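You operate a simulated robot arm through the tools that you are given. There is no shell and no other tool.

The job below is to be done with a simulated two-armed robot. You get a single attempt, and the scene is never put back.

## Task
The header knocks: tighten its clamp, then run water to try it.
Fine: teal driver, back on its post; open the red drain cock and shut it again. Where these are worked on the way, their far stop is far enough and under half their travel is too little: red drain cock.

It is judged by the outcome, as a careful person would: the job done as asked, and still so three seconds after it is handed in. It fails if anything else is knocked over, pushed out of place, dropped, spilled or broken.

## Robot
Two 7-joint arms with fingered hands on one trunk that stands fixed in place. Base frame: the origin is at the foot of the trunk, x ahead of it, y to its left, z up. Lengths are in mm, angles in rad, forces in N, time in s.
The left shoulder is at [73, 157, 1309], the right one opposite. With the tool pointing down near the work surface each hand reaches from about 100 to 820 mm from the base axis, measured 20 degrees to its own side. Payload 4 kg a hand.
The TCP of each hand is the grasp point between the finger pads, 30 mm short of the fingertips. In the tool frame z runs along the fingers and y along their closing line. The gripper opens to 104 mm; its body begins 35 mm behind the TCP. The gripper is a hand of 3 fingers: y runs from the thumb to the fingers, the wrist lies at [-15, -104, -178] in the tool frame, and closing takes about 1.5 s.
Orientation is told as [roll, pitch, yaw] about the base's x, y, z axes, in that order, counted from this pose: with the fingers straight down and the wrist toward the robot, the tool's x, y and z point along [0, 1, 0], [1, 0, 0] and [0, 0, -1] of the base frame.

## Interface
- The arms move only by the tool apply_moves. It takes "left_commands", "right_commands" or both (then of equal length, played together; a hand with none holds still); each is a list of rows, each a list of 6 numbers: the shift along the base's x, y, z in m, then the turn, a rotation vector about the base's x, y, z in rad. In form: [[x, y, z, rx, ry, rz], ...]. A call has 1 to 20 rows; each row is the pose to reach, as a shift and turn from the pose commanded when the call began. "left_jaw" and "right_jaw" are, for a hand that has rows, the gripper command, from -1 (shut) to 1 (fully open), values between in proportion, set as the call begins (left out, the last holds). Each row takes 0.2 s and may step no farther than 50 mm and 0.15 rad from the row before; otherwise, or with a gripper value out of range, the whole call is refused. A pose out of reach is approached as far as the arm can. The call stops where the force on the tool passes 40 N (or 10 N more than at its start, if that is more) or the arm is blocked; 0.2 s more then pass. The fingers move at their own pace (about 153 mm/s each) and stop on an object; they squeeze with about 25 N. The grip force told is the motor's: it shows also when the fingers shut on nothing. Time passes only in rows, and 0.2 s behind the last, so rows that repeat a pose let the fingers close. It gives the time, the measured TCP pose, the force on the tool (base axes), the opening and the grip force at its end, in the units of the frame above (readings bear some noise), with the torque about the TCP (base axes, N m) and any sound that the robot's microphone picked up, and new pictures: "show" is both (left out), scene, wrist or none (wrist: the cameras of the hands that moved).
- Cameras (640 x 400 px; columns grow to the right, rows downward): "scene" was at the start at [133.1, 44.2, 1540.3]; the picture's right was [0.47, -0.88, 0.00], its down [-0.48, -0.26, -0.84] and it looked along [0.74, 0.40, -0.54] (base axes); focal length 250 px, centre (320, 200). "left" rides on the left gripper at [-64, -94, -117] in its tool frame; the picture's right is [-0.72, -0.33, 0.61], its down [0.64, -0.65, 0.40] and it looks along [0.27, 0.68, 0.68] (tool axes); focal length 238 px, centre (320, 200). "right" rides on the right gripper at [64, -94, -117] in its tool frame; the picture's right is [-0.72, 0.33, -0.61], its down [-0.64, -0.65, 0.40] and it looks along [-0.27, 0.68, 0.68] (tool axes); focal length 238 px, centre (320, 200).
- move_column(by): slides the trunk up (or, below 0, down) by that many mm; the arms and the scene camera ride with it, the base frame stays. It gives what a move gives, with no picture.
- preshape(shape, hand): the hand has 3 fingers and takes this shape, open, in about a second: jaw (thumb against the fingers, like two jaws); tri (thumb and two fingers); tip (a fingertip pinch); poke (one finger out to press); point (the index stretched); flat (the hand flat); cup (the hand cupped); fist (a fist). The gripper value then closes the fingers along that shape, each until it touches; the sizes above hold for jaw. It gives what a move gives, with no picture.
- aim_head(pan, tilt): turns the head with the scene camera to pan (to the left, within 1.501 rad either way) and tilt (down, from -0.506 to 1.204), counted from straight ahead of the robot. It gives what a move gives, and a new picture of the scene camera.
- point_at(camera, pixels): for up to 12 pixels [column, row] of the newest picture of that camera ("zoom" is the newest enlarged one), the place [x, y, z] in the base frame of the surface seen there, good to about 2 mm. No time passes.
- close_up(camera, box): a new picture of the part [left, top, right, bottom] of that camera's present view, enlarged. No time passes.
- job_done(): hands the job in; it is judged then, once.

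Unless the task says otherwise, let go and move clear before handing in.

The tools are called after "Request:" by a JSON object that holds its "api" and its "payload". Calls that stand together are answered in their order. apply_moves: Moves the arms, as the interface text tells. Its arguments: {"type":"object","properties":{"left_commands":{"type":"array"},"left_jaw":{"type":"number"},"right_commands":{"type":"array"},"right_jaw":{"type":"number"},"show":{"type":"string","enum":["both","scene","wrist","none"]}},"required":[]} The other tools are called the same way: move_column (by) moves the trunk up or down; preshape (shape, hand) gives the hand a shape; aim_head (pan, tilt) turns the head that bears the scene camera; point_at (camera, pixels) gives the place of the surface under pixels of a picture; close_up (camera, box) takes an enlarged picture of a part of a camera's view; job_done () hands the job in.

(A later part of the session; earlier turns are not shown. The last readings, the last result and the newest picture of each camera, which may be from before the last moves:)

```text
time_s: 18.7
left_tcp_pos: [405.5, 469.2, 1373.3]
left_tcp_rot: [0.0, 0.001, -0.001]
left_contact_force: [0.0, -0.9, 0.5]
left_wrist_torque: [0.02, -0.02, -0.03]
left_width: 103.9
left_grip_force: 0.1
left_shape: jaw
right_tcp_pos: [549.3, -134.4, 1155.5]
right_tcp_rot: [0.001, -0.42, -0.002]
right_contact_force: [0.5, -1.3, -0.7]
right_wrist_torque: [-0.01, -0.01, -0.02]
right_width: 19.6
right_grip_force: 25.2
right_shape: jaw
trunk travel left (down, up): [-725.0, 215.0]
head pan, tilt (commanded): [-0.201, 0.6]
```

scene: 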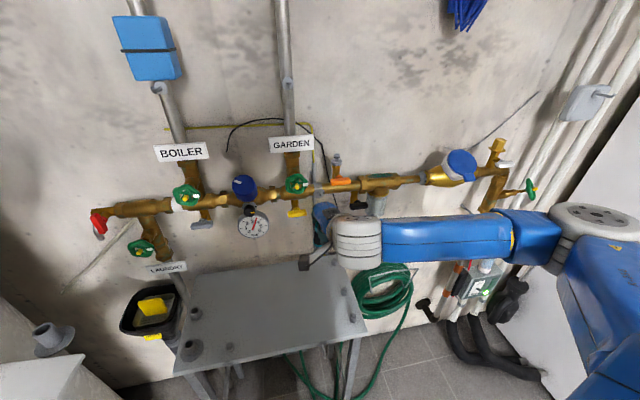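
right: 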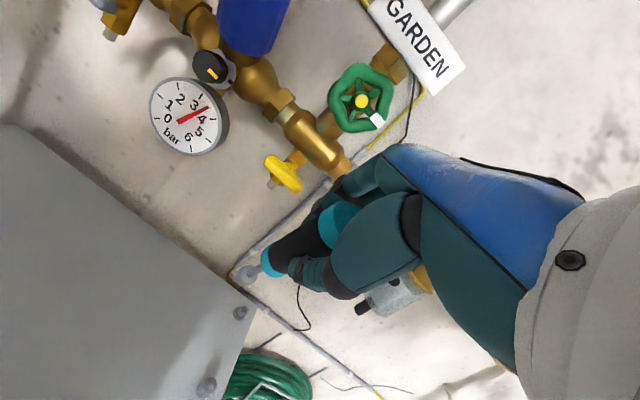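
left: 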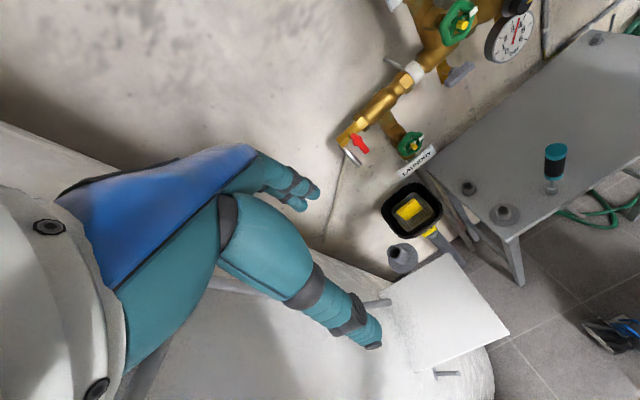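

Pose is now (550,−133.5,1155) with clean roll/yaw, and neighbours' fronts are all at x≥655. I'll pitch on to horizontal.

Request:
{"api": "apply_moves", "payload": {"right_commands": [[0, 0, 0, 0, -0.14, 0], [0, 0, 0, 0, -0.28, 0], [0, 0, 0, 0, -0.42, 0], [0, 0, 0, 0, -0.56, 0], [0, 0, 0, 0, -0.7, 0], [0, 0, 0, 0, -0.84, 0]], "show": "wrist"}}

```text
time_s: 20.1
left_tcp_pos: [406.3, 470.8, 1371.9]
left_tcp_rot: [0.001, 0.0, 0.0]
left_contact_force: [0.5, 0.1, -0.4]
left_wrist_torque: [-0.04, 0.01, -0.04]
left_width: 103.5
left_grip_force: 0.0
left_shape: jaw
right_tcp_pos: [549.8, -127.0, 1154.0]
right_tcp_rot: [-0.003, -0.463, 0.01]
right_contact_force: [0.2, 0.3, -0.7]
right_wrist_torque: [0.0, 0.05, 0.0]
right_width: 19.5
right_grip_force: 24.5
right_shape: jaw
right hand out of reach, approached as far as the arm can: row 1, 2, 3, 4, 5, 6
trunk travel left (down, up): [-725.0, 215.0]
head pan, tilt (commanded): [-0.201, 0.6]
```

right: 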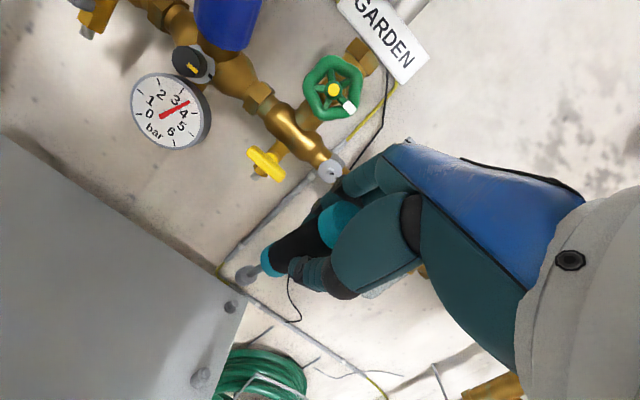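

Again it stopped at pitch −0.46, so a wrist joint limit is at play, not distance. I'll look at the whole right arm to work out the joint geometry.

Request:
{"api": "aim_head", "payload": {"pan": -0.55, "tilt": 0.8}}

```text
time_s: 20.9
left_tcp_pos: [406.8, 470.3, 1371.9]
left_tcp_rot: [0.0, -0.002, -0.001]
left_contact_force: [-0.1, -0.8, 0.0]
left_wrist_torque: [0.01, -0.02, 0.01]
left_width: 103.7
left_grip_force: 0.0
left_shape: jaw
right_tcp_pos: [550.2, -127.7, 1154.1]
right_tcp_rot: [-0.002, -0.462, 0.011]
right_contact_force: [-0.3, 0.4, -1.6]
right_wrist_torque: [-0.04, -0.02, -0.02]
right_width: 19.6
right_grip_force: 25.4
right_shape: jaw
trunk travel left (down, up): [-725.0, 215.0]
head pan, tilt (commanded): [-0.55, 0.799]
```

scene: 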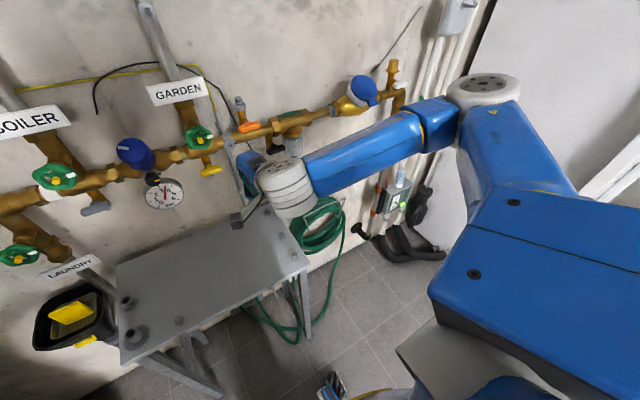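

Request:
{"api": "point_at", "payload": {"camera": "scene", "pixels": [[484, 85], [460, 85], [508, 85], [283, 173], [262, 175], [305, 170], [285, 200], [520, 150], [400, 130], [340, 160], [520, 200], [470, 275]]}}

Request:
{"api": "close_up", "payload": {"camera": "scene", "box": [215, 120, 365, 240]}}

```text
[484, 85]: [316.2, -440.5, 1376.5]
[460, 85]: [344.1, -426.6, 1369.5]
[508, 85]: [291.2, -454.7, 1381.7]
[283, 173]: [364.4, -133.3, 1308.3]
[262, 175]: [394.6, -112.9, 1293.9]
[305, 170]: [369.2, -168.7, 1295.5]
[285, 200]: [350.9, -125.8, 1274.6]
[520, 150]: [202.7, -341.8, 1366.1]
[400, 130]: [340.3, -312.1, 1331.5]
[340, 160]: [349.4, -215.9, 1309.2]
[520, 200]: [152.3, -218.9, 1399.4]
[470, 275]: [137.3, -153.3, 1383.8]
```

```text
3.33 times, centred on (290, 180) of scene
```

zoom: 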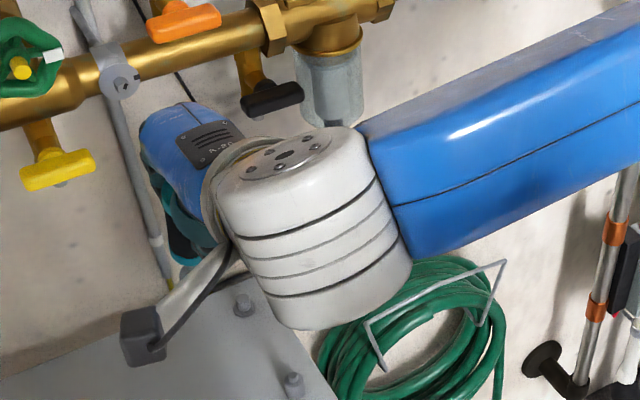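

I'll measure the wrist-joint's top disc and cylinder, the hand's ring and the elbow disc to get the joint axes.

Request:
{"api": "point_at", "payload": {"camera": "zoom", "pixels": [[285, 155], [245, 172], [325, 138], [262, 150], [308, 165], [300, 133], [310, 235], [325, 320], [410, 250], [225, 215], [190, 130], [160, 130]]}}

Request:
{"api": "close_up", "payload": {"camera": "scene", "box": [430, 60, 550, 135]}}

```text
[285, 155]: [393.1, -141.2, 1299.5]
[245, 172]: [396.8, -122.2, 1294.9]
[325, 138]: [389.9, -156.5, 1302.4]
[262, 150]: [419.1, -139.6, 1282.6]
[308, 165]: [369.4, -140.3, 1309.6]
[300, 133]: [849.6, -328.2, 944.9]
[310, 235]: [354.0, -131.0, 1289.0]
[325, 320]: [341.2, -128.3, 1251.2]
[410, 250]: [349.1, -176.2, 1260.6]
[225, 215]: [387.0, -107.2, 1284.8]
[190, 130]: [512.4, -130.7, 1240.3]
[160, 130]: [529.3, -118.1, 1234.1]
```

```text
5.33 times, centred on (490, 98) of scene
```

zoom: 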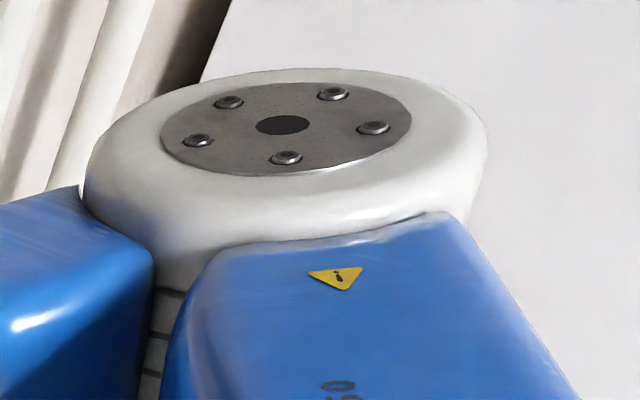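

The measurements show the hand's flange axis is tilted 30° from the fingers, and bending straight up drives the wrist away from the forearm. Rolling the hand so the wrist lies to the right of the driver should fit this forearm, so I'll turn toward that orientation in steps.

Request:
{"api": "apply_moves", "payload": {"right_commands": [[-0.01, -0.003, 0.001, -0.1072, -0.0664, 0.0664], [-0.02, -0.006, 0.001, -0.2143, -0.1328, 0.1328], [-0.02, -0.006, 0.001, -0.3215, -0.1992, 0.1992], [-0.02, -0.006, 0.001, -0.4286, -0.2656, 0.2656], [-0.02, -0.006, 0.001, -0.5358, -0.332, 0.332], [-0.02, -0.006, 0.001, -0.643, -0.3984, 0.3984]], "show": "both"}}

```text
time_s: 22.4
left_tcp_pos: [405.9, 468.8, 1372.0]
left_tcp_rot: [0.0, 0.0, -0.001]
left_contact_force: [-0.1, -1.1, -0.3]
left_wrist_torque: [0.01, -0.02, 0.02]
left_width: 103.8
left_grip_force: 0.0
left_shape: jaw
right_tcp_pos: [548.3, -127.9, 1153.6]
right_tcp_rot: [-0.043, -0.481, 0.051]
right_contact_force: [-0.3, -0.8, -1.0]
right_wrist_torque: [-0.01, 0.02, -0.02]
right_width: 19.6
right_grip_force: 25.0
right_shape: jaw
right hand out of reach, approached as far as the arm can: row 1, 2, 3, 4, 5, 6
trunk travel left (down, up): [-725.0, 215.0]
head pan, tilt (commanded): [-0.55, 0.799]
```

scene: 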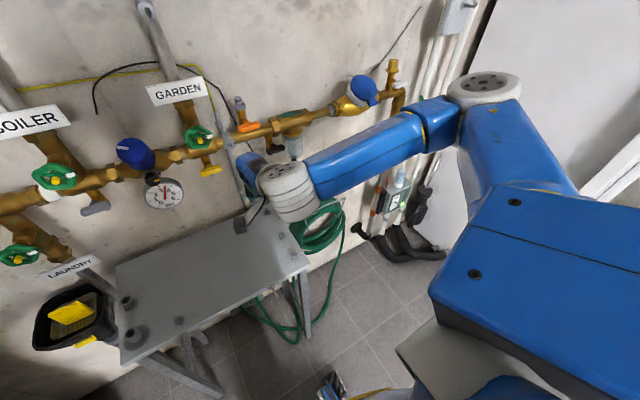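
right: 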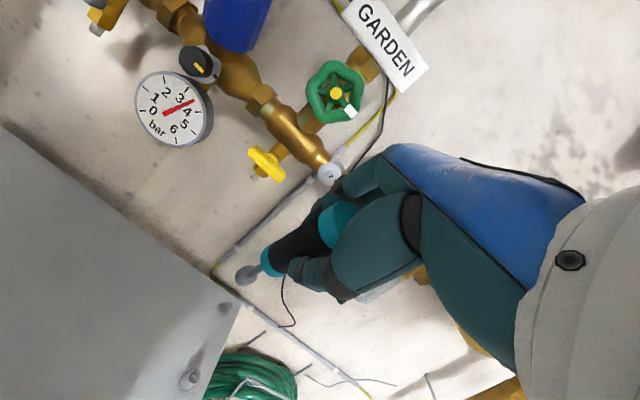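

Turning barely moved: both attempts are blocked by the forearm-roll joint, whose margin grows when the wrist sits higher relative to the shoulder. The cleaner route is to raise the hand, flip it 180° about its flange axis, then lower the trunk; first I'll check clearances around both arms.

Request:
{"api": "point_at", "payload": {"camera": "left", "pixels": [[430, 310], [400, 258], [380, 304], [240, 330], [450, 375], [500, 330], [410, 210], [365, 145], [345, 158], [300, 290]]}}

Request:
{"api": "point_at", "payload": {"camera": "scene", "pixels": [[560, 60], [620, 150], [600, 190], [430, 200], [400, 245], [460, 20], [520, 30], [395, 100]]}}

```text
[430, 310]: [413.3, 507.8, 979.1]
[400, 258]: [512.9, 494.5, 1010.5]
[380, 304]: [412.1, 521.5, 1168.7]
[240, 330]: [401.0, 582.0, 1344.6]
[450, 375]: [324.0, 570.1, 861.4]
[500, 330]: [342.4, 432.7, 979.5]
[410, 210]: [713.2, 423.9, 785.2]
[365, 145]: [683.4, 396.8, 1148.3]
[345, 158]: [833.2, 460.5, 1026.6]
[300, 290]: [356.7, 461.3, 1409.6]
```

```text
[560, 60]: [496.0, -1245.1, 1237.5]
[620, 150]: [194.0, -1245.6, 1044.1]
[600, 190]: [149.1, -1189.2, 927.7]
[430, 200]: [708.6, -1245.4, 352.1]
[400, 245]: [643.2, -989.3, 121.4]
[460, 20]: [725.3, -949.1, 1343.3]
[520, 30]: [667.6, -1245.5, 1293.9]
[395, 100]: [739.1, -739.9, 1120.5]
```

Below the left hand there's a rod at (412,521,1169) and a board at z≈979, so I must keep the left hand high. First I'll raise the right hand 150 mm while keeping clear of the header.

Request:
{"api": "apply_moves", "payload": {"right_commands": [[-0.005, 0, 0.03, 0, 0, 0], [-0.01, 0, 0.06, 0, 0, 0], [-0.015, 0, 0.09, 0, 0, 0], [-0.02, 0, 0.12, 0, 0, 0], [-0.025, 0, 0.15, 0, 0, 0]], "show": "none"}}

Request:
{"api": "aim_head", "payload": {"pan": 1.2, "tilt": 0.6}}

```text
time_s: 23.6
left_tcp_pos: [405.8, 469.0, 1371.1]
left_tcp_rot: [0.0, 0.0, -0.001]
left_contact_force: [0.1, -0.3, -1.1]
left_wrist_torque: [0.0, 0.02, -0.02]
left_width: 103.8
left_grip_force: 0.0
left_shape: jaw
right_tcp_pos: [520.3, -128.3, 1305.8]
right_tcp_rot: [-0.041, -0.482, 0.049]
right_contact_force: [-0.3, -0.3, -0.8]
right_wrist_torque: [0.0, 0.0, -0.02]
right_width: 19.6
right_grip_force: 25.8
right_shape: jaw
trunk travel left (down, up): [-725.0, 215.0]
head pan, tilt (commanded): [-0.55, 0.799]
```

```text
time_s: 25.3
left_tcp_pos: [406.4, 470.4, 1371.2]
left_tcp_rot: [0.001, 0.001, -0.002]
left_contact_force: [-0.3, 0.2, 0.3]
left_wrist_torque: [0.04, 0.03, 0.01]
left_width: 103.5
left_grip_force: 0.1
left_shape: jaw
right_tcp_pos: [522.7, -128.0, 1304.5]
right_tcp_rot: [-0.041, -0.482, 0.049]
right_contact_force: [-0.7, 0.0, -1.1]
right_wrist_torque: [0.01, 0.0, 0.0]
right_width: 19.5
right_grip_force: 24.8
right_shape: jaw
trunk travel left (down, up): [-725.0, 215.0]
head pan, tilt (commanded): [1.201, 0.6]
```

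scene: 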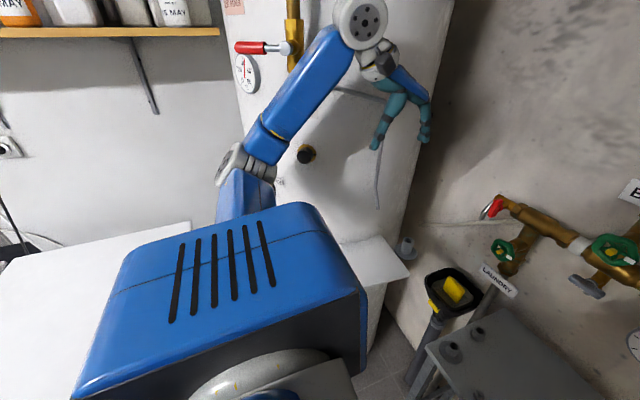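

The left elbow shows at (243,165) with a white counter at (90,270) and the tank behind. I'll measure their clearances before lowering the trunk.

Request:
{"api": "point_at", "payload": {"camera": "scene", "pixels": [[232, 165], [250, 155], [265, 178], [230, 200], [100, 270], [180, 232], [306, 154], [340, 90], [380, 175], [375, 255], [320, 110], [278, 120]]}}

```text
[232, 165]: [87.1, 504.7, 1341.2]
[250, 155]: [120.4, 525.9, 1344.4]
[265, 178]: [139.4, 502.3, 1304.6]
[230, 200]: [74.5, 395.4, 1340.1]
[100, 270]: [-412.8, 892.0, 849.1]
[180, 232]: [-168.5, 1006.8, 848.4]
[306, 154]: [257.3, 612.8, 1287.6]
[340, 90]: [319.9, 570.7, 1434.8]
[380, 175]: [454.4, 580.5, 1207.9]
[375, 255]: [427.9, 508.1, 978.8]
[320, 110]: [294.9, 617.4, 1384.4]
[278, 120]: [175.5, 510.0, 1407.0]
```

The left arm keeps ≥80 mm from the tank fittings if its hand is raised. First I'll try the 180° turn of the right hand about its flange axis at this raised pose, in one direction for a few rows.

Request:
{"api": "apply_moves", "payload": {"right_commands": [[-0.01, 0, 0, -0.1198, -0.0005, 0.0725], [-0.01, 0, 0, -0.2396, -0.001, 0.145], [-0.01, 0, 0, -0.3594, -0.0014, 0.2174], [-0.01, 0, 0, -0.4792, -0.0019, 0.2898], [-0.01, 0, 0, -0.599, -0.0024, 0.3623]], "show": "wrist"}}

```text
time_s: 26.5
left_tcp_pos: [406.6, 470.7, 1370.7]
left_tcp_rot: [0.001, 0.0, 0.001]
left_contact_force: [-0.2, 0.5, -0.3]
left_wrist_torque: [0.0, -0.03, -0.01]
left_width: 103.6
left_grip_force: 0.0
left_shape: jaw
right_tcp_pos: [511.8, -128.2, 1305.2]
right_tcp_rot: [-0.646, -0.27, 0.653]
right_contact_force: [-0.7, 0.0, -1.2]
right_wrist_torque: [0.04, 0.03, 0.0]
right_width: 19.6
right_grip_force: 25.3
right_shape: jaw
trunk travel left (down, up): [-725.0, 215.0]
head pan, tilt (commanded): [1.201, 0.6]
```

right: 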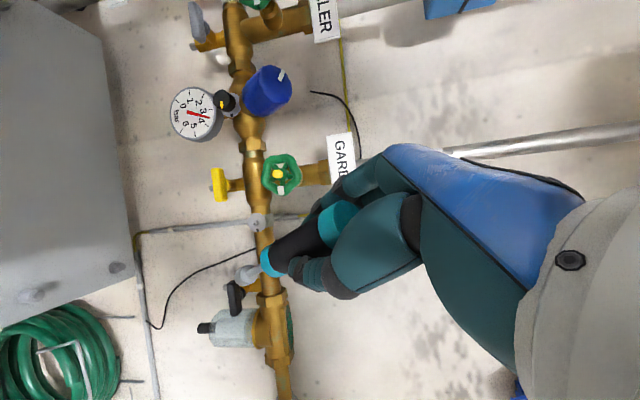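

That turn runs freely (roll −0.65, yaw 0.65, no limit flagged). I'll continue about the same axis.

Request:
{"api": "apply_moves", "payload": {"right_commands": [[0, 0, 0, -0.1198, -0.0005, 0.0725], [0, 0, 0, -0.2396, -0.001, 0.145], [0, 0, 0, -0.3594, -0.0014, 0.2174], [0, 0, 0, -0.4792, -0.0019, 0.2898], [0, 0, 0, -0.599, -0.0024, 0.3623], [0, 0, 0, -0.7188, -0.0029, 0.4347], [0, 0, 0, -0.8386, -0.0033, 0.5072], [0, 0, 0, -0.9584, -0.0038, 0.5796]], "show": "wrist"}}

```text
time_s: 28.3
left_tcp_pos: [405.5, 472.7, 1370.3]
left_tcp_rot: [-0.003, 0.0, 0.0]
left_contact_force: [0.7, 1.6, -0.1]
left_wrist_torque: [0.01, 0.02, 0.0]
left_width: 103.7
left_grip_force: 0.0
left_shape: jaw
right_tcp_pos: [511.0, -124.8, 1305.2]
right_tcp_rot: [-1.199, 0.507, 1.211]
right_contact_force: [-0.4, 0.2, -0.5]
right_wrist_torque: [0.02, 0.03, 0.03]
right_width: 19.6
right_grip_force: 25.2
right_shape: jaw
trunk travel left (down, up): [-725.0, 215.0]
head pan, tilt (commanded): [1.201, 0.6]
```

right: 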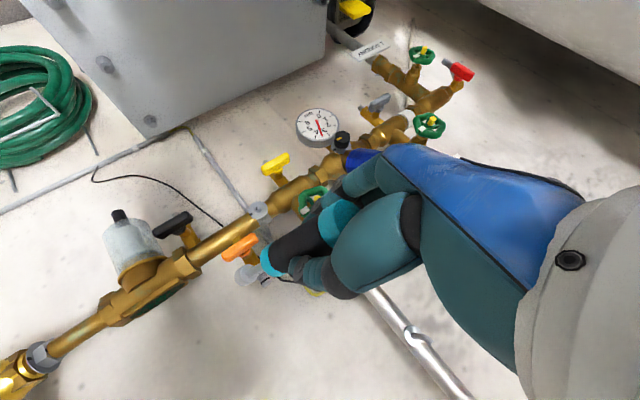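

Still free (1.82 of 3.10 rad done). I'll complete the turn to bring the driver horizontal.

Request:
{"api": "apply_moves", "payload": {"right_commands": [[0, 0, 0, -0.1213, -0.0005, 0.0734], [0, 0, 0, -0.2426, -0.001, 0.1467], [0, 0, 0, -0.3639, -0.0014, 0.2201], [0, 0, 0, -0.4852, -0.0019, 0.2934], [0, 0, 0, -0.6065, -0.0024, 0.3668], [0, 0, 0, -0.7278, -0.0029, 0.4401], [0, 0, 0, -0.8491, -0.0034, 0.5135], [0, 0, 0, -0.9704, -0.0039, 0.5868], [0, 0, 0, -1.0916, -0.0043, 0.6602]], "show": "wrist"}}

Request:
{"api": "aim_head", "payload": {"pan": -0.2, "tilt": 0.5}}

```text
time_s: 30.3
left_tcp_pos: [404.3, 468.9, 1372.2]
left_tcp_rot: [0.0, -0.001, -0.003]
left_contact_force: [-1.3, 0.3, 0.0]
left_wrist_torque: [0.0, 0.01, 0.02]
left_width: 103.5
left_grip_force: 0.2
left_shape: jaw
right_tcp_pos: [472.4, -77.2, 1229.4]
right_tcp_rot: [-1.438, 1.49, 1.679]
right_contact_force: [0.1, 0.0, -1.0]
right_wrist_torque: [0.0, 0.01, 0.01]
right_width: 19.0
right_grip_force: 25.0
right_shape: jaw
right hand out of reach, approached as far as the arm can: row 3, 4, 5, 6, 7, 8, 9
trunk travel left (down, up): [-725.0, 215.0]
head pan, tilt (commanded): [1.201, 0.6]
```

right: 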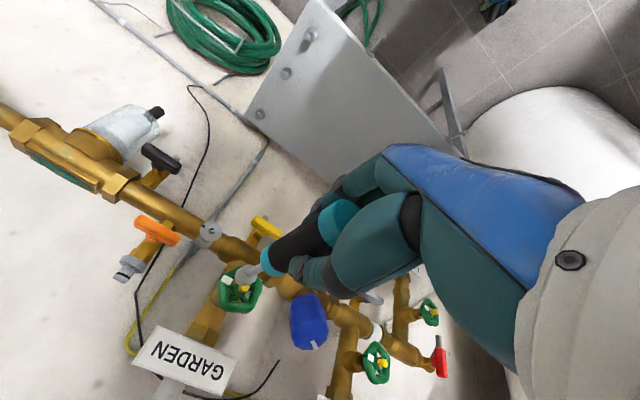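

```text
time_s: 31.9
left_tcp_pos: [406.1, 468.9, 1371.2]
left_tcp_rot: [0.0, 0.0, 0.0]
left_contact_force: [-0.3, 0.5, 0.1]
left_wrist_torque: [0.0, -0.02, 0.03]
left_width: 103.6
left_grip_force: 0.1
left_shape: jaw
right_tcp_pos: [472.1, -80.1, 1223.2]
right_tcp_rot: [-1.227, 1.507, 1.888]
right_contact_force: [0.0, 0.2, -1.8]
right_wrist_torque: [-0.01, 0.04, 0.03]
right_width: 19.5
right_grip_force: 24.8
right_shape: jaw
trunk travel left (down, up): [-725.0, 215.0]
head pan, tilt (commanded): [-0.201, 0.499]
```

scene: 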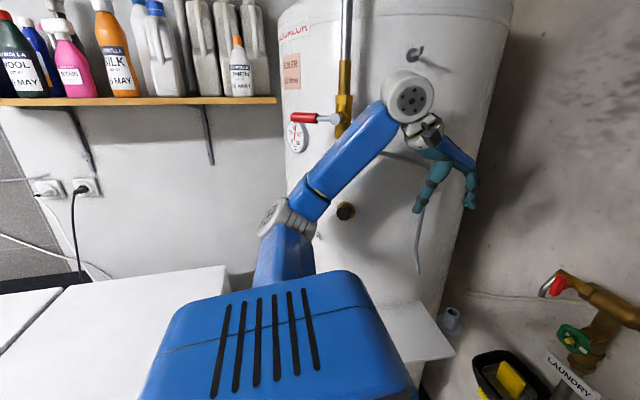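

The last part hit the hand-roll joint's limit after ~2.2 rad (it drifted to (472,−79,1226)), so the same orientation must be reached by turning the other way. I'll unwind back along the same axis first.

Request:
{"api": "apply_moves", "payload": {"right_commands": [[0.009, -0.011, 0.019, 0.1198, 0.0005, -0.0725], [0.018, -0.022, 0.038, 0.2396, 0.001, -0.145], [0.027, -0.033, 0.057, 0.3594, 0.0014, -0.2174], [0.036, -0.045, 0.076, 0.4792, 0.0019, -0.2898], [0.036, -0.047, 0.079, 0.599, 0.0024, -0.3623], [0.036, -0.047, 0.079, 0.7188, 0.0029, -0.4347], [0.036, -0.047, 0.079, 0.8386, 0.0033, -0.5072], [0.036, -0.047, 0.079, 0.9584, 0.0038, -0.5796], [0.036, -0.047, 0.079, 1.0782, 0.0043, -0.652]], "show": "none"}}

Request:
{"api": "aim_head", "payload": {"pan": -0.2, "tilt": 0.5}}

```text
time_s: 33.9
left_tcp_pos: [407.9, 470.6, 1371.4]
left_tcp_rot: [0.0, 0.001, 0.001]
left_contact_force: [-0.2, -1.0, -0.7]
left_wrist_torque: [0.02, 0.05, -0.01]
left_width: 103.5
left_grip_force: 0.1
left_shape: jaw
right_tcp_pos: [507.9, -123.9, 1302.0]
right_tcp_rot: [-1.202, 0.515, 1.216]
right_contact_force: [0.6, -0.3, -0.5]
right_wrist_torque: [0.01, -0.01, -0.01]
right_width: 19.6
right_grip_force: 25.5
right_shape: jaw
right hand out of reach, approached as far as the arm can: row 1, 2, 3, 4, 5, 6
trunk travel left (down, up): [-725.0, 215.0]
head pan, tilt (commanded): [-0.201, 0.499]
```

```text
time_s: 34.5
left_tcp_pos: [406.0, 470.4, 1371.7]
left_tcp_rot: [0.0, -0.001, 0.001]
left_contact_force: [0.4, 0.0, 0.9]
left_wrist_torque: [-0.01, -0.01, 0.01]
left_width: 103.6
left_grip_force: 0.0
left_shape: jaw
right_tcp_pos: [505.9, -123.0, 1302.4]
right_tcp_rot: [-1.203, 0.517, 1.215]
right_contact_force: [-1.2, -0.6, -0.4]
right_wrist_torque: [0.0, 0.02, 0.0]
right_width: 19.3
right_grip_force: 25.2
right_shape: jaw
trunk travel left (down, up): [-725.0, 215.0]
head pan, tilt (commanded): [-0.201, 0.499]
```

scene: 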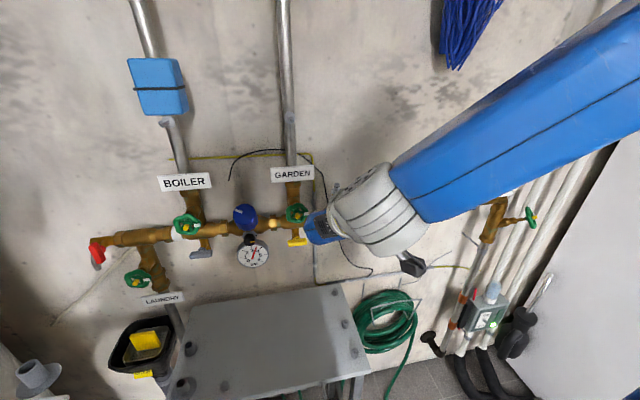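

It's back to the −1.82 rad pose with the elbow now higher (forearm from the upper right). I'll continue unwinding about the same axis.

Request:
{"api": "apply_moves", "payload": {"right_commands": [[0.002, 0, 0.002, 0.1198, 0.0005, -0.0725], [0.004, -0.002, 0.003, 0.2396, 0.001, -0.145], [0.004, -0.004, 0.003, 0.3594, 0.0014, -0.2174], [0.004, -0.004, 0.003, 0.4792, 0.0019, -0.2898], [0.004, -0.004, 0.003, 0.599, 0.0024, -0.3623], [0.004, -0.004, 0.003, 0.7188, 0.0029, -0.4347], [0.004, -0.004, 0.003, 0.8386, 0.0033, -0.5072], [0.004, -0.004, 0.003, 0.9584, 0.0038, -0.5796], [0.004, -0.004, 0.003, 1.0782, 0.0043, -0.652], [0.004, -0.004, 0.003, 1.198, 0.0048, -0.7245], [0.004, -0.004, 0.003, 1.3178, 0.0052, -0.797], [0.004, -0.004, 0.003, 1.4376, 0.0057, -0.8694], [0.004, -0.004, 0.003, 1.5574, 0.0062, -0.9419]], "show": "both"}}

```text
time_s: 37.2
left_tcp_pos: [407.3, 469.7, 1372.2]
left_tcp_rot: [0.0, 0.0, 0.0]
left_contact_force: [-1.0, -0.5, 0.0]
left_wrist_torque: [-0.02, 0.01, -0.04]
left_width: 103.8
left_grip_force: 0.0
left_shape: jaw
right_tcp_pos: [510.1, -128.6, 1305.2]
right_tcp_rot: [-0.056, -0.48, 0.062]
right_contact_force: [-0.2, 0.6, -0.8]
right_wrist_torque: [0.0, 0.02, 0.01]
right_width: 19.3
right_grip_force: 25.7
right_shape: jaw
trunk travel left (down, up): [-725.0, 215.0]
head pan, tilt (commanded): [-0.201, 0.499]
```

scene: 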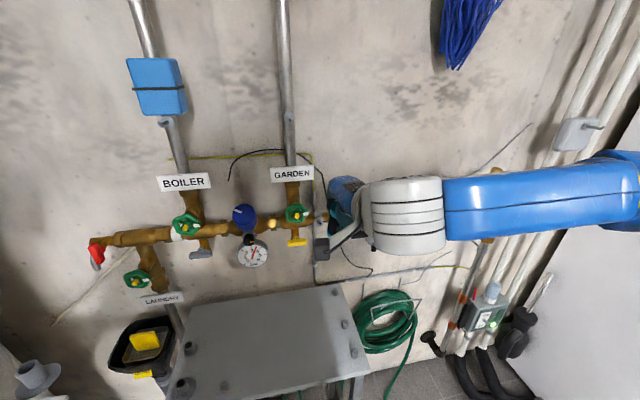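
right: 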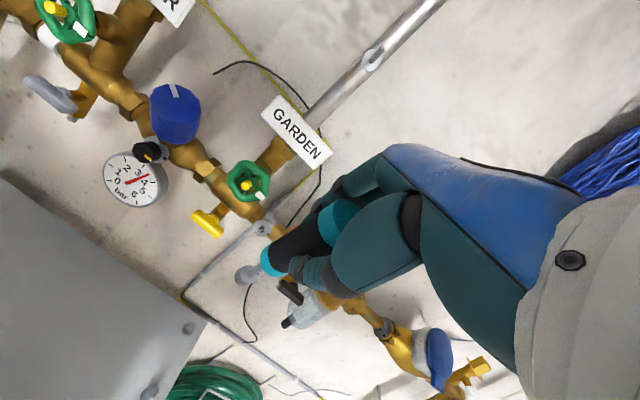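

Back to the start of the turn (rpy ≈ 0, −0.48, 0.06). I'll now turn the other way about the same axis, a part at first.

Request:
{"api": "apply_moves", "payload": {"right_commands": [[0, 0, 0, 0.1198, 0.0005, -0.0725], [0, 0, 0, 0.2396, 0.001, -0.145], [0, 0, 0, 0.3594, 0.0014, -0.2174], [0, 0, 0, 0.4792, 0.0019, -0.2898], [0, 0, 0, 0.599, 0.0024, -0.3623], [0, 0, 0, 0.7188, 0.0029, -0.4347], [0, 0, 0, 0.8386, 0.0033, -0.5072], [0, 0, 0, 0.9584, 0.0038, -0.5796]], "show": "wrist"}}

```text
time_s: 39.0
left_tcp_pos: [406.3, 470.7, 1371.1]
left_tcp_rot: [-0.001, 0.001, -0.001]
left_contact_force: [-0.2, -0.2, 0.5]
left_wrist_torque: [0.0, 0.02, 0.02]
left_width: 103.7
left_grip_force: 0.0
left_shape: jaw
right_tcp_pos: [511.0, -127.4, 1305.2]
right_tcp_rot: [0.849, -0.09, -0.845]
right_contact_force: [-0.4, -1.1, -1.7]
right_wrist_torque: [-0.01, 0.03, -0.01]
right_width: 19.1
right_grip_force: 24.3
right_shape: jaw
trunk travel left (down, up): [-725.0, 215.0]
head pan, tilt (commanded): [-0.201, 0.499]
```

right: 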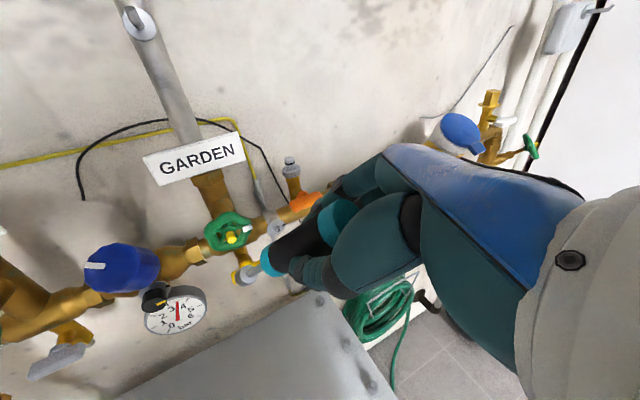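

Free so far (1.12 rad). Continuing.

Request:
{"api": "apply_moves", "payload": {"right_commands": [[0, 0, 0, 0.1198, 0.0005, -0.0725], [0, 0, 0, 0.2396, 0.001, -0.145], [0, 0, 0, 0.3594, 0.0014, -0.2174], [0, 0, 0, 0.4792, 0.0019, -0.2898], [0, 0, 0, 0.599, 0.0024, -0.3623], [0, 0, 0, 0.7188, 0.0029, -0.4347], [0, 0, 0, 0.8386, 0.0033, -0.5072], [0, 0, 0, 0.9584, 0.0038, -0.5796]], "show": "wrist"}}

```text
time_s: 40.9
left_tcp_pos: [407.0, 469.7, 1372.2]
left_tcp_rot: [0.0, -0.001, -0.001]
left_contact_force: [0.0, 0.9, 0.4]
left_wrist_torque: [0.01, -0.01, -0.01]
left_width: 103.6
left_grip_force: 0.1
left_shape: jaw
right_tcp_pos: [510.4, -126.7, 1305.6]
right_tcp_rot: [1.309, 0.755, -1.31]
right_contact_force: [0.0, -0.5, -1.3]
right_wrist_torque: [0.0, 0.04, 0.01]
right_width: 19.4
right_grip_force: 24.9
right_shape: jaw
trunk travel left (down, up): [-725.0, 215.0]
head pan, tilt (commanded): [-0.201, 0.499]
```

right: 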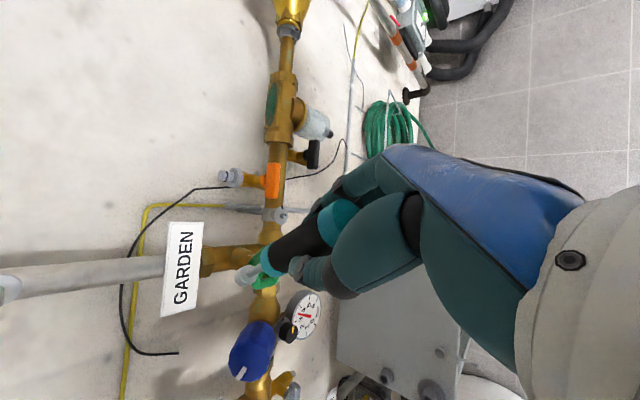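

2.24 rad done without limits. I'll finish the remaining 0.95 rad.

Request:
{"api": "apply_moves", "payload": {"right_commands": [[0, 0, 0, 0.1159, 0.0005, -0.0701], [0, 0, 0, 0.2317, 0.0009, -0.1401], [0, 0, 0, 0.3476, 0.0014, -0.2102], [0, 0, 0, 0.4634, 0.0018, -0.2803], [0, 0, 0, 0.5793, 0.0023, -0.3504], [0, 0, 0, 0.6952, 0.0028, -0.4204], [0, 0, 0, 0.811, 0.0032, -0.4905]], "show": "both"}}

```text
time_s: 42.5
left_tcp_pos: [406.2, 470.1, 1371.6]
left_tcp_rot: [0.0, -0.001, -0.002]
left_contact_force: [0.0, 0.3, 0.4]
left_wrist_torque: [-0.01, 0.01, 0.01]
left_width: 103.7
left_grip_force: 0.1
left_shape: jaw
right_tcp_pos: [510.9, -127.4, 1305.0]
right_tcp_rot: [1.373, 1.56, -1.762]
right_contact_force: [-0.3, 0.1, 0.0]
right_wrist_torque: [0.0, 0.04, -0.01]
right_width: 19.2
right_grip_force: 24.5
right_shape: jaw
trunk travel left (down, up): [-725.0, 215.0]
head pan, tilt (commanded): [-0.201, 0.499]
```

scene: 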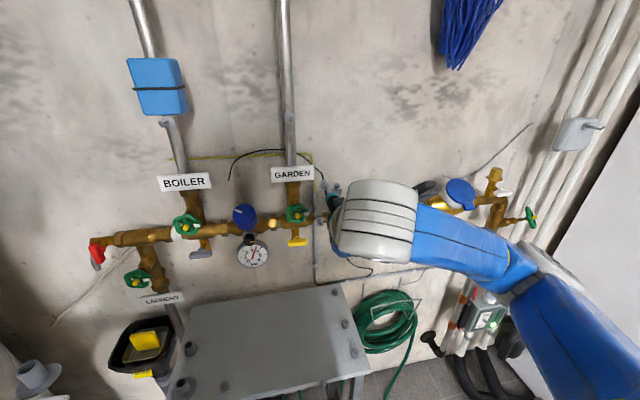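
right: 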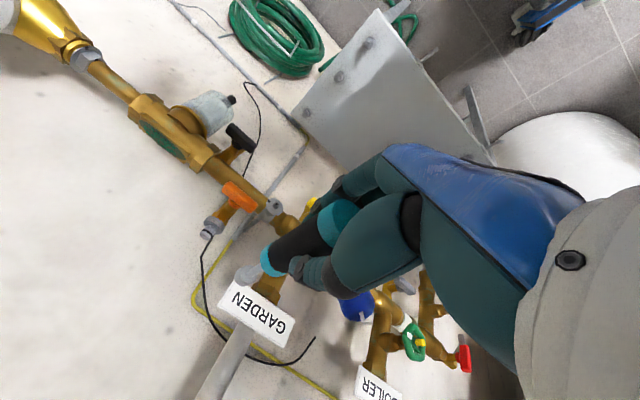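

The driver is now horizontal pointing at the wall (tool z≈(1,0.007,0)), with the hand at (511,−127.5,1305). I'll lower it toward clamp height with the arm alone, keeping the tip short of the header.

Request:
{"api": "apply_moves", "payload": {"right_commands": [[-0.005, -0.003, -0.03, 0, 0, 0], [-0.005, -0.006, -0.06, 0, 0, 0], [-0.005, -0.006, -0.09, 0, 0, 0], [-0.005, -0.006, -0.12, 0, 0, 0], [-0.005, -0.006, -0.15, 0, 0, 0]], "show": "both"}}

```text
time_s: 43.6
left_tcp_pos: [406.3, 468.5, 1371.0]
left_tcp_rot: [-0.001, -0.001, -0.002]
left_contact_force: [0.7, -0.2, -0.1]
left_wrist_torque: [0.01, -0.03, 0.01]
left_width: 103.7
left_grip_force: 0.0
left_shape: jaw
right_tcp_pos: [504.2, -134.7, 1156.5]
right_tcp_rot: [1.464, 1.555, -1.67]
right_contact_force: [0.2, 0.0, -1.2]
right_wrist_torque: [0.02, 0.01, 0.02]
right_width: 19.2
right_grip_force: 25.5
right_shape: jaw
trunk travel left (down, up): [-725.0, 215.0]
head pan, tilt (commanded): [-0.201, 0.499]
```

scene: 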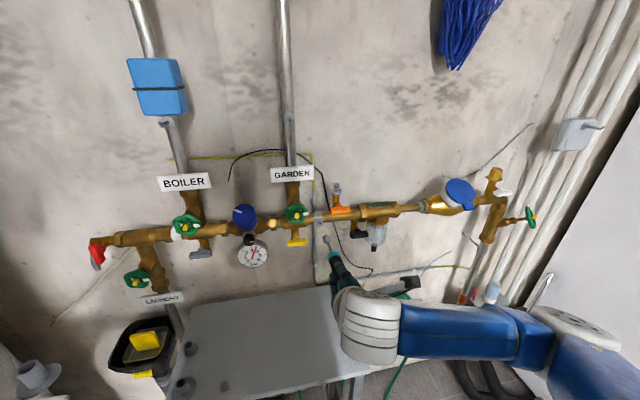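
right: 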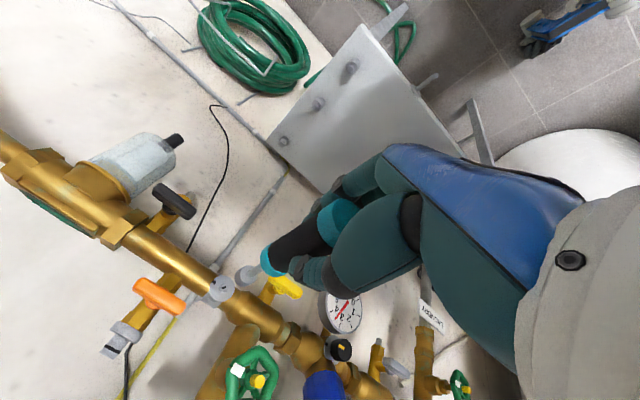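

The driver reached (505,−133.5,1155) with no limit flagged; in the scene its socket at (323,238) points at the clamp (318,217). I'll zoom in from both cameras to measure the tip relative to the nut.

Request:
{"api": "close_up", "payload": {"camera": "right", "box": [190, 220, 350, 320]}}

Request:
{"api": "close_up", "payload": {"camera": "scene", "box": [295, 195, 365, 285]}}

```text
4.00 times, centred on (270, 270) of right
```

zoom: 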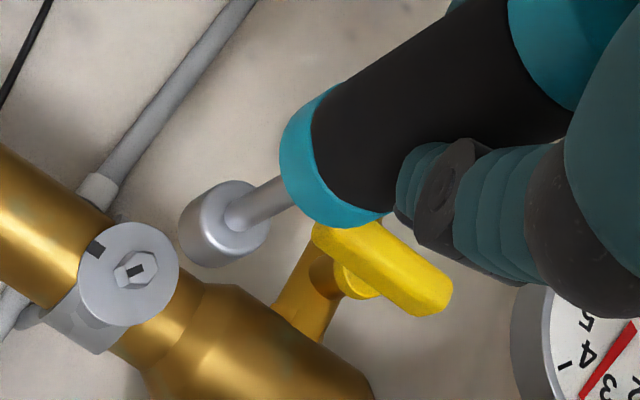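

```text
4.44 times, centred on (330, 240) of scene
```

zoom: 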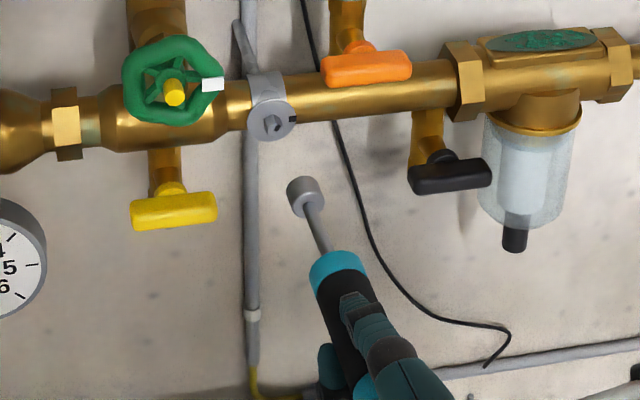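

I'll get coordinates along the driver: socket rim, shaft and handle, to find its axis.

Request:
{"api": "point_at", "payload": {"camera": "zoom", "pixels": [[300, 182], [305, 193], [310, 205], [290, 195], [318, 190], [315, 230], [318, 238], [330, 262], [340, 280], [365, 275], [315, 275], [273, 122]]}}

Request:
{"api": "close_up", "payload": {"camera": "right", "box": [205, 245, 275, 305]}}

```text
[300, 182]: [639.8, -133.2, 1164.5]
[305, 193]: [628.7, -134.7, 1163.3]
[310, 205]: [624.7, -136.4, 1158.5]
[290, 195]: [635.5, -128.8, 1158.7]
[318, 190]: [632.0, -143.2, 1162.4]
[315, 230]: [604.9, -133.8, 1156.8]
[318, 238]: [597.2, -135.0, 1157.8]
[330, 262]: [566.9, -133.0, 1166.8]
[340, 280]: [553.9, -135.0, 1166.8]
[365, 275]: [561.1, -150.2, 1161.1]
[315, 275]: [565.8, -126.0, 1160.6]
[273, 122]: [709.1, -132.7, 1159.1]
```

```text
6.67 times, centred on (240, 275) of right
```

zoom: 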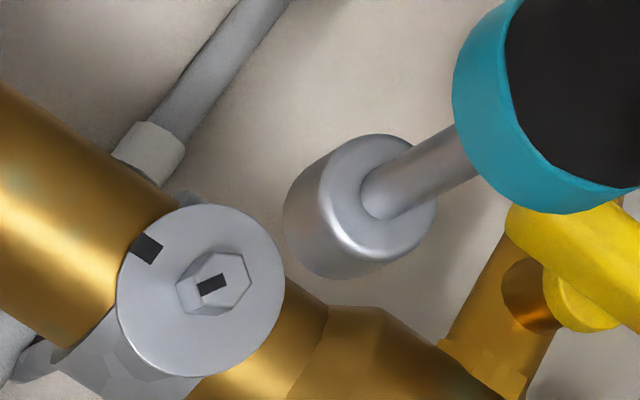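

Driver axis is roughly at y≈−135, z≈1153.5 and the nut at (−133.5,1155). I'll refine both from this wrist zoom.

Request:
{"api": "point_at", "payload": {"camera": "zoom", "pixels": [[218, 284], [182, 287], [247, 280], [215, 258], [213, 312], [150, 248], [122, 300], [282, 283], [207, 207], [190, 375], [300, 230], [340, 270]]}}

Request:
{"api": "close_up", "payload": {"camera": "scene", "box": [308, 206, 332, 250]}}

```text
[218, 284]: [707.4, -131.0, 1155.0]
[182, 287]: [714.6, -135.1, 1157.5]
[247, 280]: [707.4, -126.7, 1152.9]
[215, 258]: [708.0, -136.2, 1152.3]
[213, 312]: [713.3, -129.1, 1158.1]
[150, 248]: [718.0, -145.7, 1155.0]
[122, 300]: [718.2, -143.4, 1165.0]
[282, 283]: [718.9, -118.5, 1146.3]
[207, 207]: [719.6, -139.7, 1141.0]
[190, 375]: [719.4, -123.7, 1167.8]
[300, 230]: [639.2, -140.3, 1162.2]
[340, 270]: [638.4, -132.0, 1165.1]
```

```text
9.09 times, centred on (320, 228) of scene
```

zoom: 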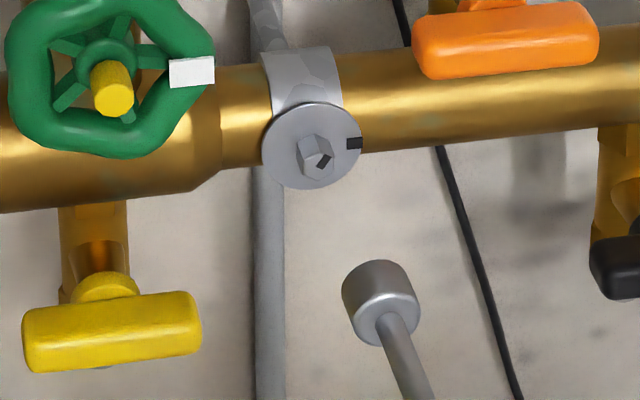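

Combining both views, the nut centre is ≈(−132.3,1155) and the socket axis ≈(−135.3,1154.7). Before engaging, I'll test how far the hand can roll back (counter-clockwise) here to have a good tightening stroke.

Request:
{"api": "apply_moves", "payload": {"right_commands": [[0, 0, 0, -0.13, 0, 0], [0, 0, 0, -0.26, 0, 0], [0, 0, 0, -0.39, 0, 0], [0, 0, 0, -0.52, 0, 0], [0, 0, 0, -0.65, 0, 0], [0, 0, 0, -0.78, 0, 0], [0, 0, 0, -0.91, 0, 0]], "show": "both"}}

```text
time_s: 45.2
left_tcp_pos: [406.1, 471.6, 1370.7]
left_tcp_rot: [-0.003, 0.001, -0.001]
left_contact_force: [0.3, -0.1, -0.1]
left_wrist_torque: [0.01, 0.04, -0.03]
left_width: 103.6
left_grip_force: 0.2
left_shape: jaw
right_tcp_pos: [504.5, -133.9, 1155.2]
right_tcp_rot: [1.56, 0.642, -1.577]
right_contact_force: [0.1, -0.5, -0.5]
right_wrist_torque: [0.01, 0.02, 0.0]
right_width: 19.3
right_grip_force: 25.2
right_shape: jaw
trunk travel left (down, up): [-725.0, 215.0]
head pan, tilt (commanded): [-0.201, 0.499]
```

scene: 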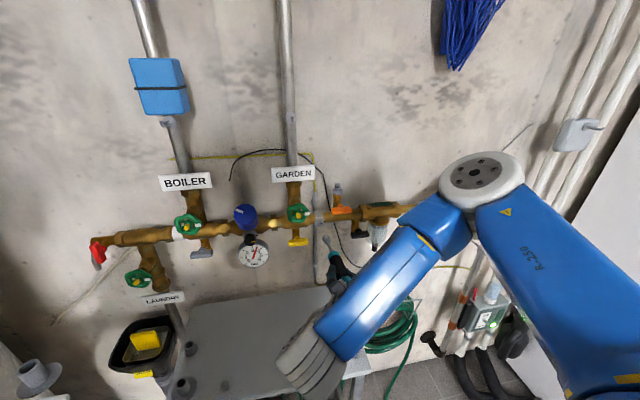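
right: 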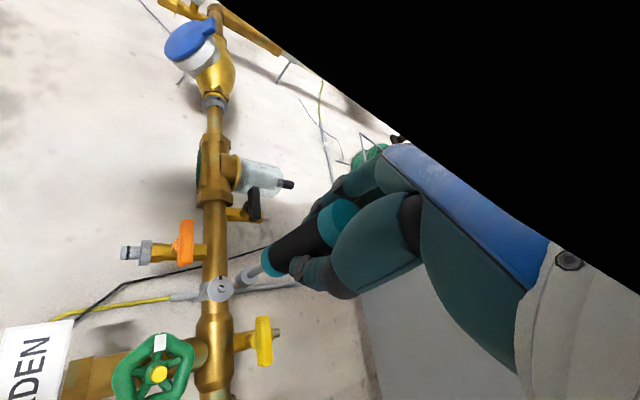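

It rolled back 0.91 rad freely. I'll try a bit further for a longer stroke.

Request:
{"api": "apply_moves", "payload": {"right_commands": [[0, 0, 0, -0.13, 0, 0], [0, 0, 0, -0.26, 0, 0], [0, 0, 0, -0.39, 0, 0]], "show": "wrist"}}

```text
time_s: 46.0
left_tcp_pos: [407.2, 472.7, 1370.2]
left_tcp_rot: [-0.001, -0.001, -0.001]
left_contact_force: [0.3, 0.2, -0.2]
left_wrist_torque: [0.0, -0.01, -0.02]
left_width: 103.6
left_grip_force: 0.2
left_shape: jaw
right_tcp_pos: [505.8, -132.8, 1155.7]
right_tcp_rot: [1.561, 0.251, -1.574]
right_contact_force: [-0.5, 1.0, -0.3]
right_wrist_torque: [0.05, 0.03, -0.01]
right_width: 19.2
right_grip_force: 24.6
right_shape: jaw
trunk travel left (down, up): [-725.0, 215.0]
head pan, tilt (commanded): [-0.201, 0.499]
```

right: 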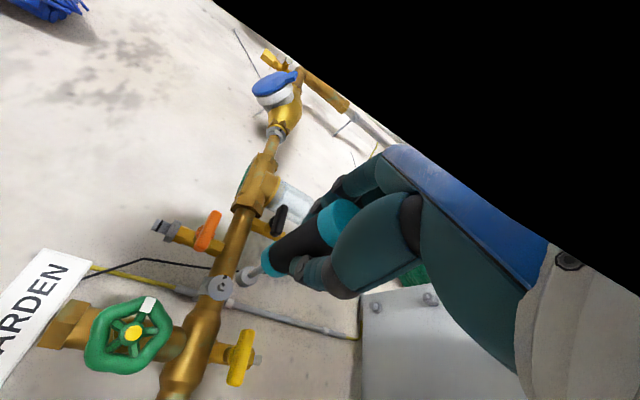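

Rolled to φ≈104° with no limit. I'll zoom on tip and nut from both cameras at this orientation to align precisely.

Request:
{"api": "close_up", "payload": {"camera": "right", "box": [195, 240, 295, 310]}}

Request:
{"api": "close_up", "payload": {"camera": "scene", "box": [305, 205, 345, 255]}}

```text
5.71 times, centred on (245, 275) of right
```

zoom: 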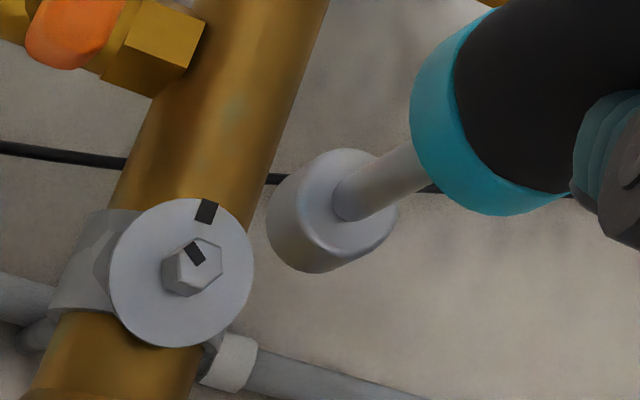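

```text
8.00 times, centred on (325, 230) of scene
```

zoom: 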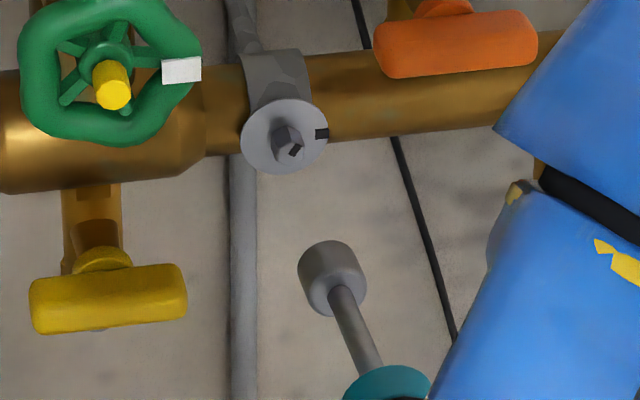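

The hex and marks are clear. I'll advance so the tip is ~20 mm short of the nut, shifting y by +2 mm, then re-measure.

Request:
{"api": "apply_moves", "payload": {"right_commands": [[0.015, 0.002, 0, 0, 0, 0], [0.03, 0.002, 0, 0, 0, 0], [0.045, 0.002, 0, 0, 0, 0], [0.045, 0.002, 0, 0, 0, 0]], "show": "wrist"}}

Request:
{"api": "close_up", "payload": {"camera": "right", "box": [195, 235, 295, 305]}}

Request:
{"api": "close_up", "payload": {"camera": "scene", "box": [305, 205, 345, 255]}}

```text
time_s: 47.0
left_tcp_pos: [404.9, 470.3, 1370.9]
left_tcp_rot: [0.002, 0.0, 0.001]
left_contact_force: [1.2, -0.5, 0.1]
left_wrist_torque: [0.03, 0.0, 0.0]
left_width: 103.7
left_grip_force: 0.0
left_shape: jaw
right_tcp_pos: [550.5, -132.2, 1154.9]
right_tcp_rot: [1.562, 0.256, -1.573]
right_contact_force: [0.1, -0.3, -1.8]
right_wrist_torque: [-0.01, 0.01, -0.04]
right_width: 19.0
right_grip_force: 24.8
right_shape: jaw
trunk travel left (down, up): [-725.0, 215.0]
head pan, tilt (commanded): [-0.201, 0.499]
```

right: 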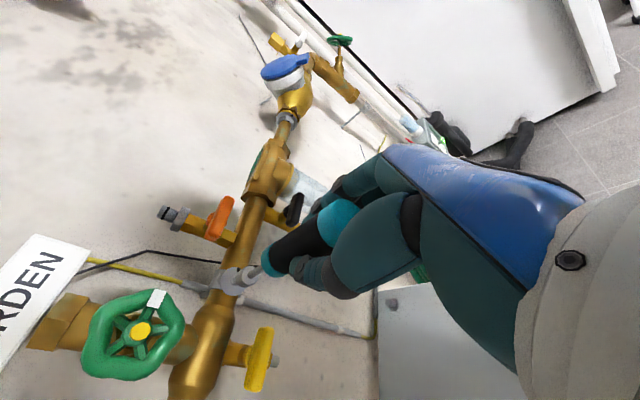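

```text
5.71 times, centred on (245, 270) of right
```

zoom: 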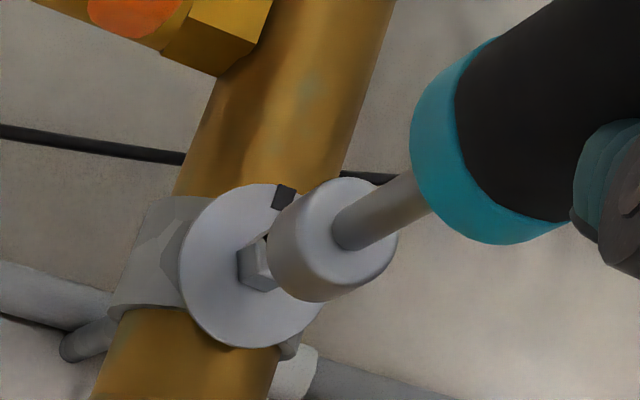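

```text
8.00 times, centred on (325, 230) of scene
```

zoom: 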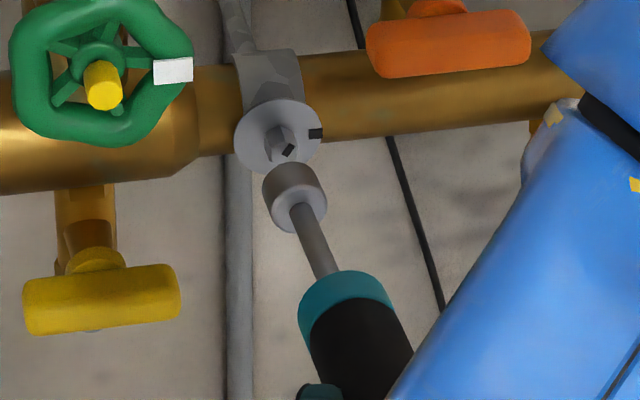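

In both zooms the driver axis line passes slightly left/below the nut (about +2 mm in y, −2 mm in z). I'll measure the socket flank and nut with many points to confirm.

Request:
{"api": "point_at", "payload": {"camera": "zoom", "pixels": [[268, 185], [276, 178], [286, 172], [296, 172], [306, 174], [316, 178], [322, 184], [282, 185], [300, 182], [310, 186], [312, 240], [318, 255]]}}

Request:
{"api": "point_at", "payload": {"camera": "zoom", "pixels": [[277, 144], [289, 150], [295, 146], [285, 156], [278, 105], [238, 135], [322, 133], [275, 172], [248, 110], [308, 112], [250, 160], [335, 297]]}}

Request:
{"api": "close_up", "payload": {"camera": "right", "box": [215, 250, 265, 300]}}

```text
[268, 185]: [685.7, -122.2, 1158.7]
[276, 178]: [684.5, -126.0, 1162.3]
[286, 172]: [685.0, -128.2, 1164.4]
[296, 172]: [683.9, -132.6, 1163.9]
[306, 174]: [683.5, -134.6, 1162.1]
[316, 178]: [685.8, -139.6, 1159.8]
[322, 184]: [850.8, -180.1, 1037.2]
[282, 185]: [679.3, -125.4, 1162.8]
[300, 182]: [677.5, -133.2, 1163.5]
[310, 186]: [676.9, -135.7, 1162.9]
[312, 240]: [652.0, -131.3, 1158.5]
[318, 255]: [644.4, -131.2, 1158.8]
```

```text
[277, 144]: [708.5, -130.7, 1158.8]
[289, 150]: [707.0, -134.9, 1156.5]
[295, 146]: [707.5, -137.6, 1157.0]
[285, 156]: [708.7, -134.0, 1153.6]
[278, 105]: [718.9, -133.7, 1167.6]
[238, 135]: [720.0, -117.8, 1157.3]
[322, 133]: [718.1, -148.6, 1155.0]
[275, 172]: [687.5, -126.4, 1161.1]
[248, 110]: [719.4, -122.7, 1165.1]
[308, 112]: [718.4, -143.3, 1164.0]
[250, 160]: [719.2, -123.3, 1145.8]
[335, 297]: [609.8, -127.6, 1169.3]
```

```text
8.00 times, centred on (240, 275) of right
```

zoom: 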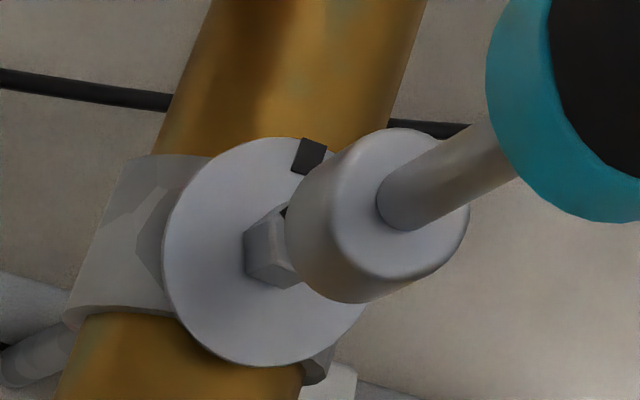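

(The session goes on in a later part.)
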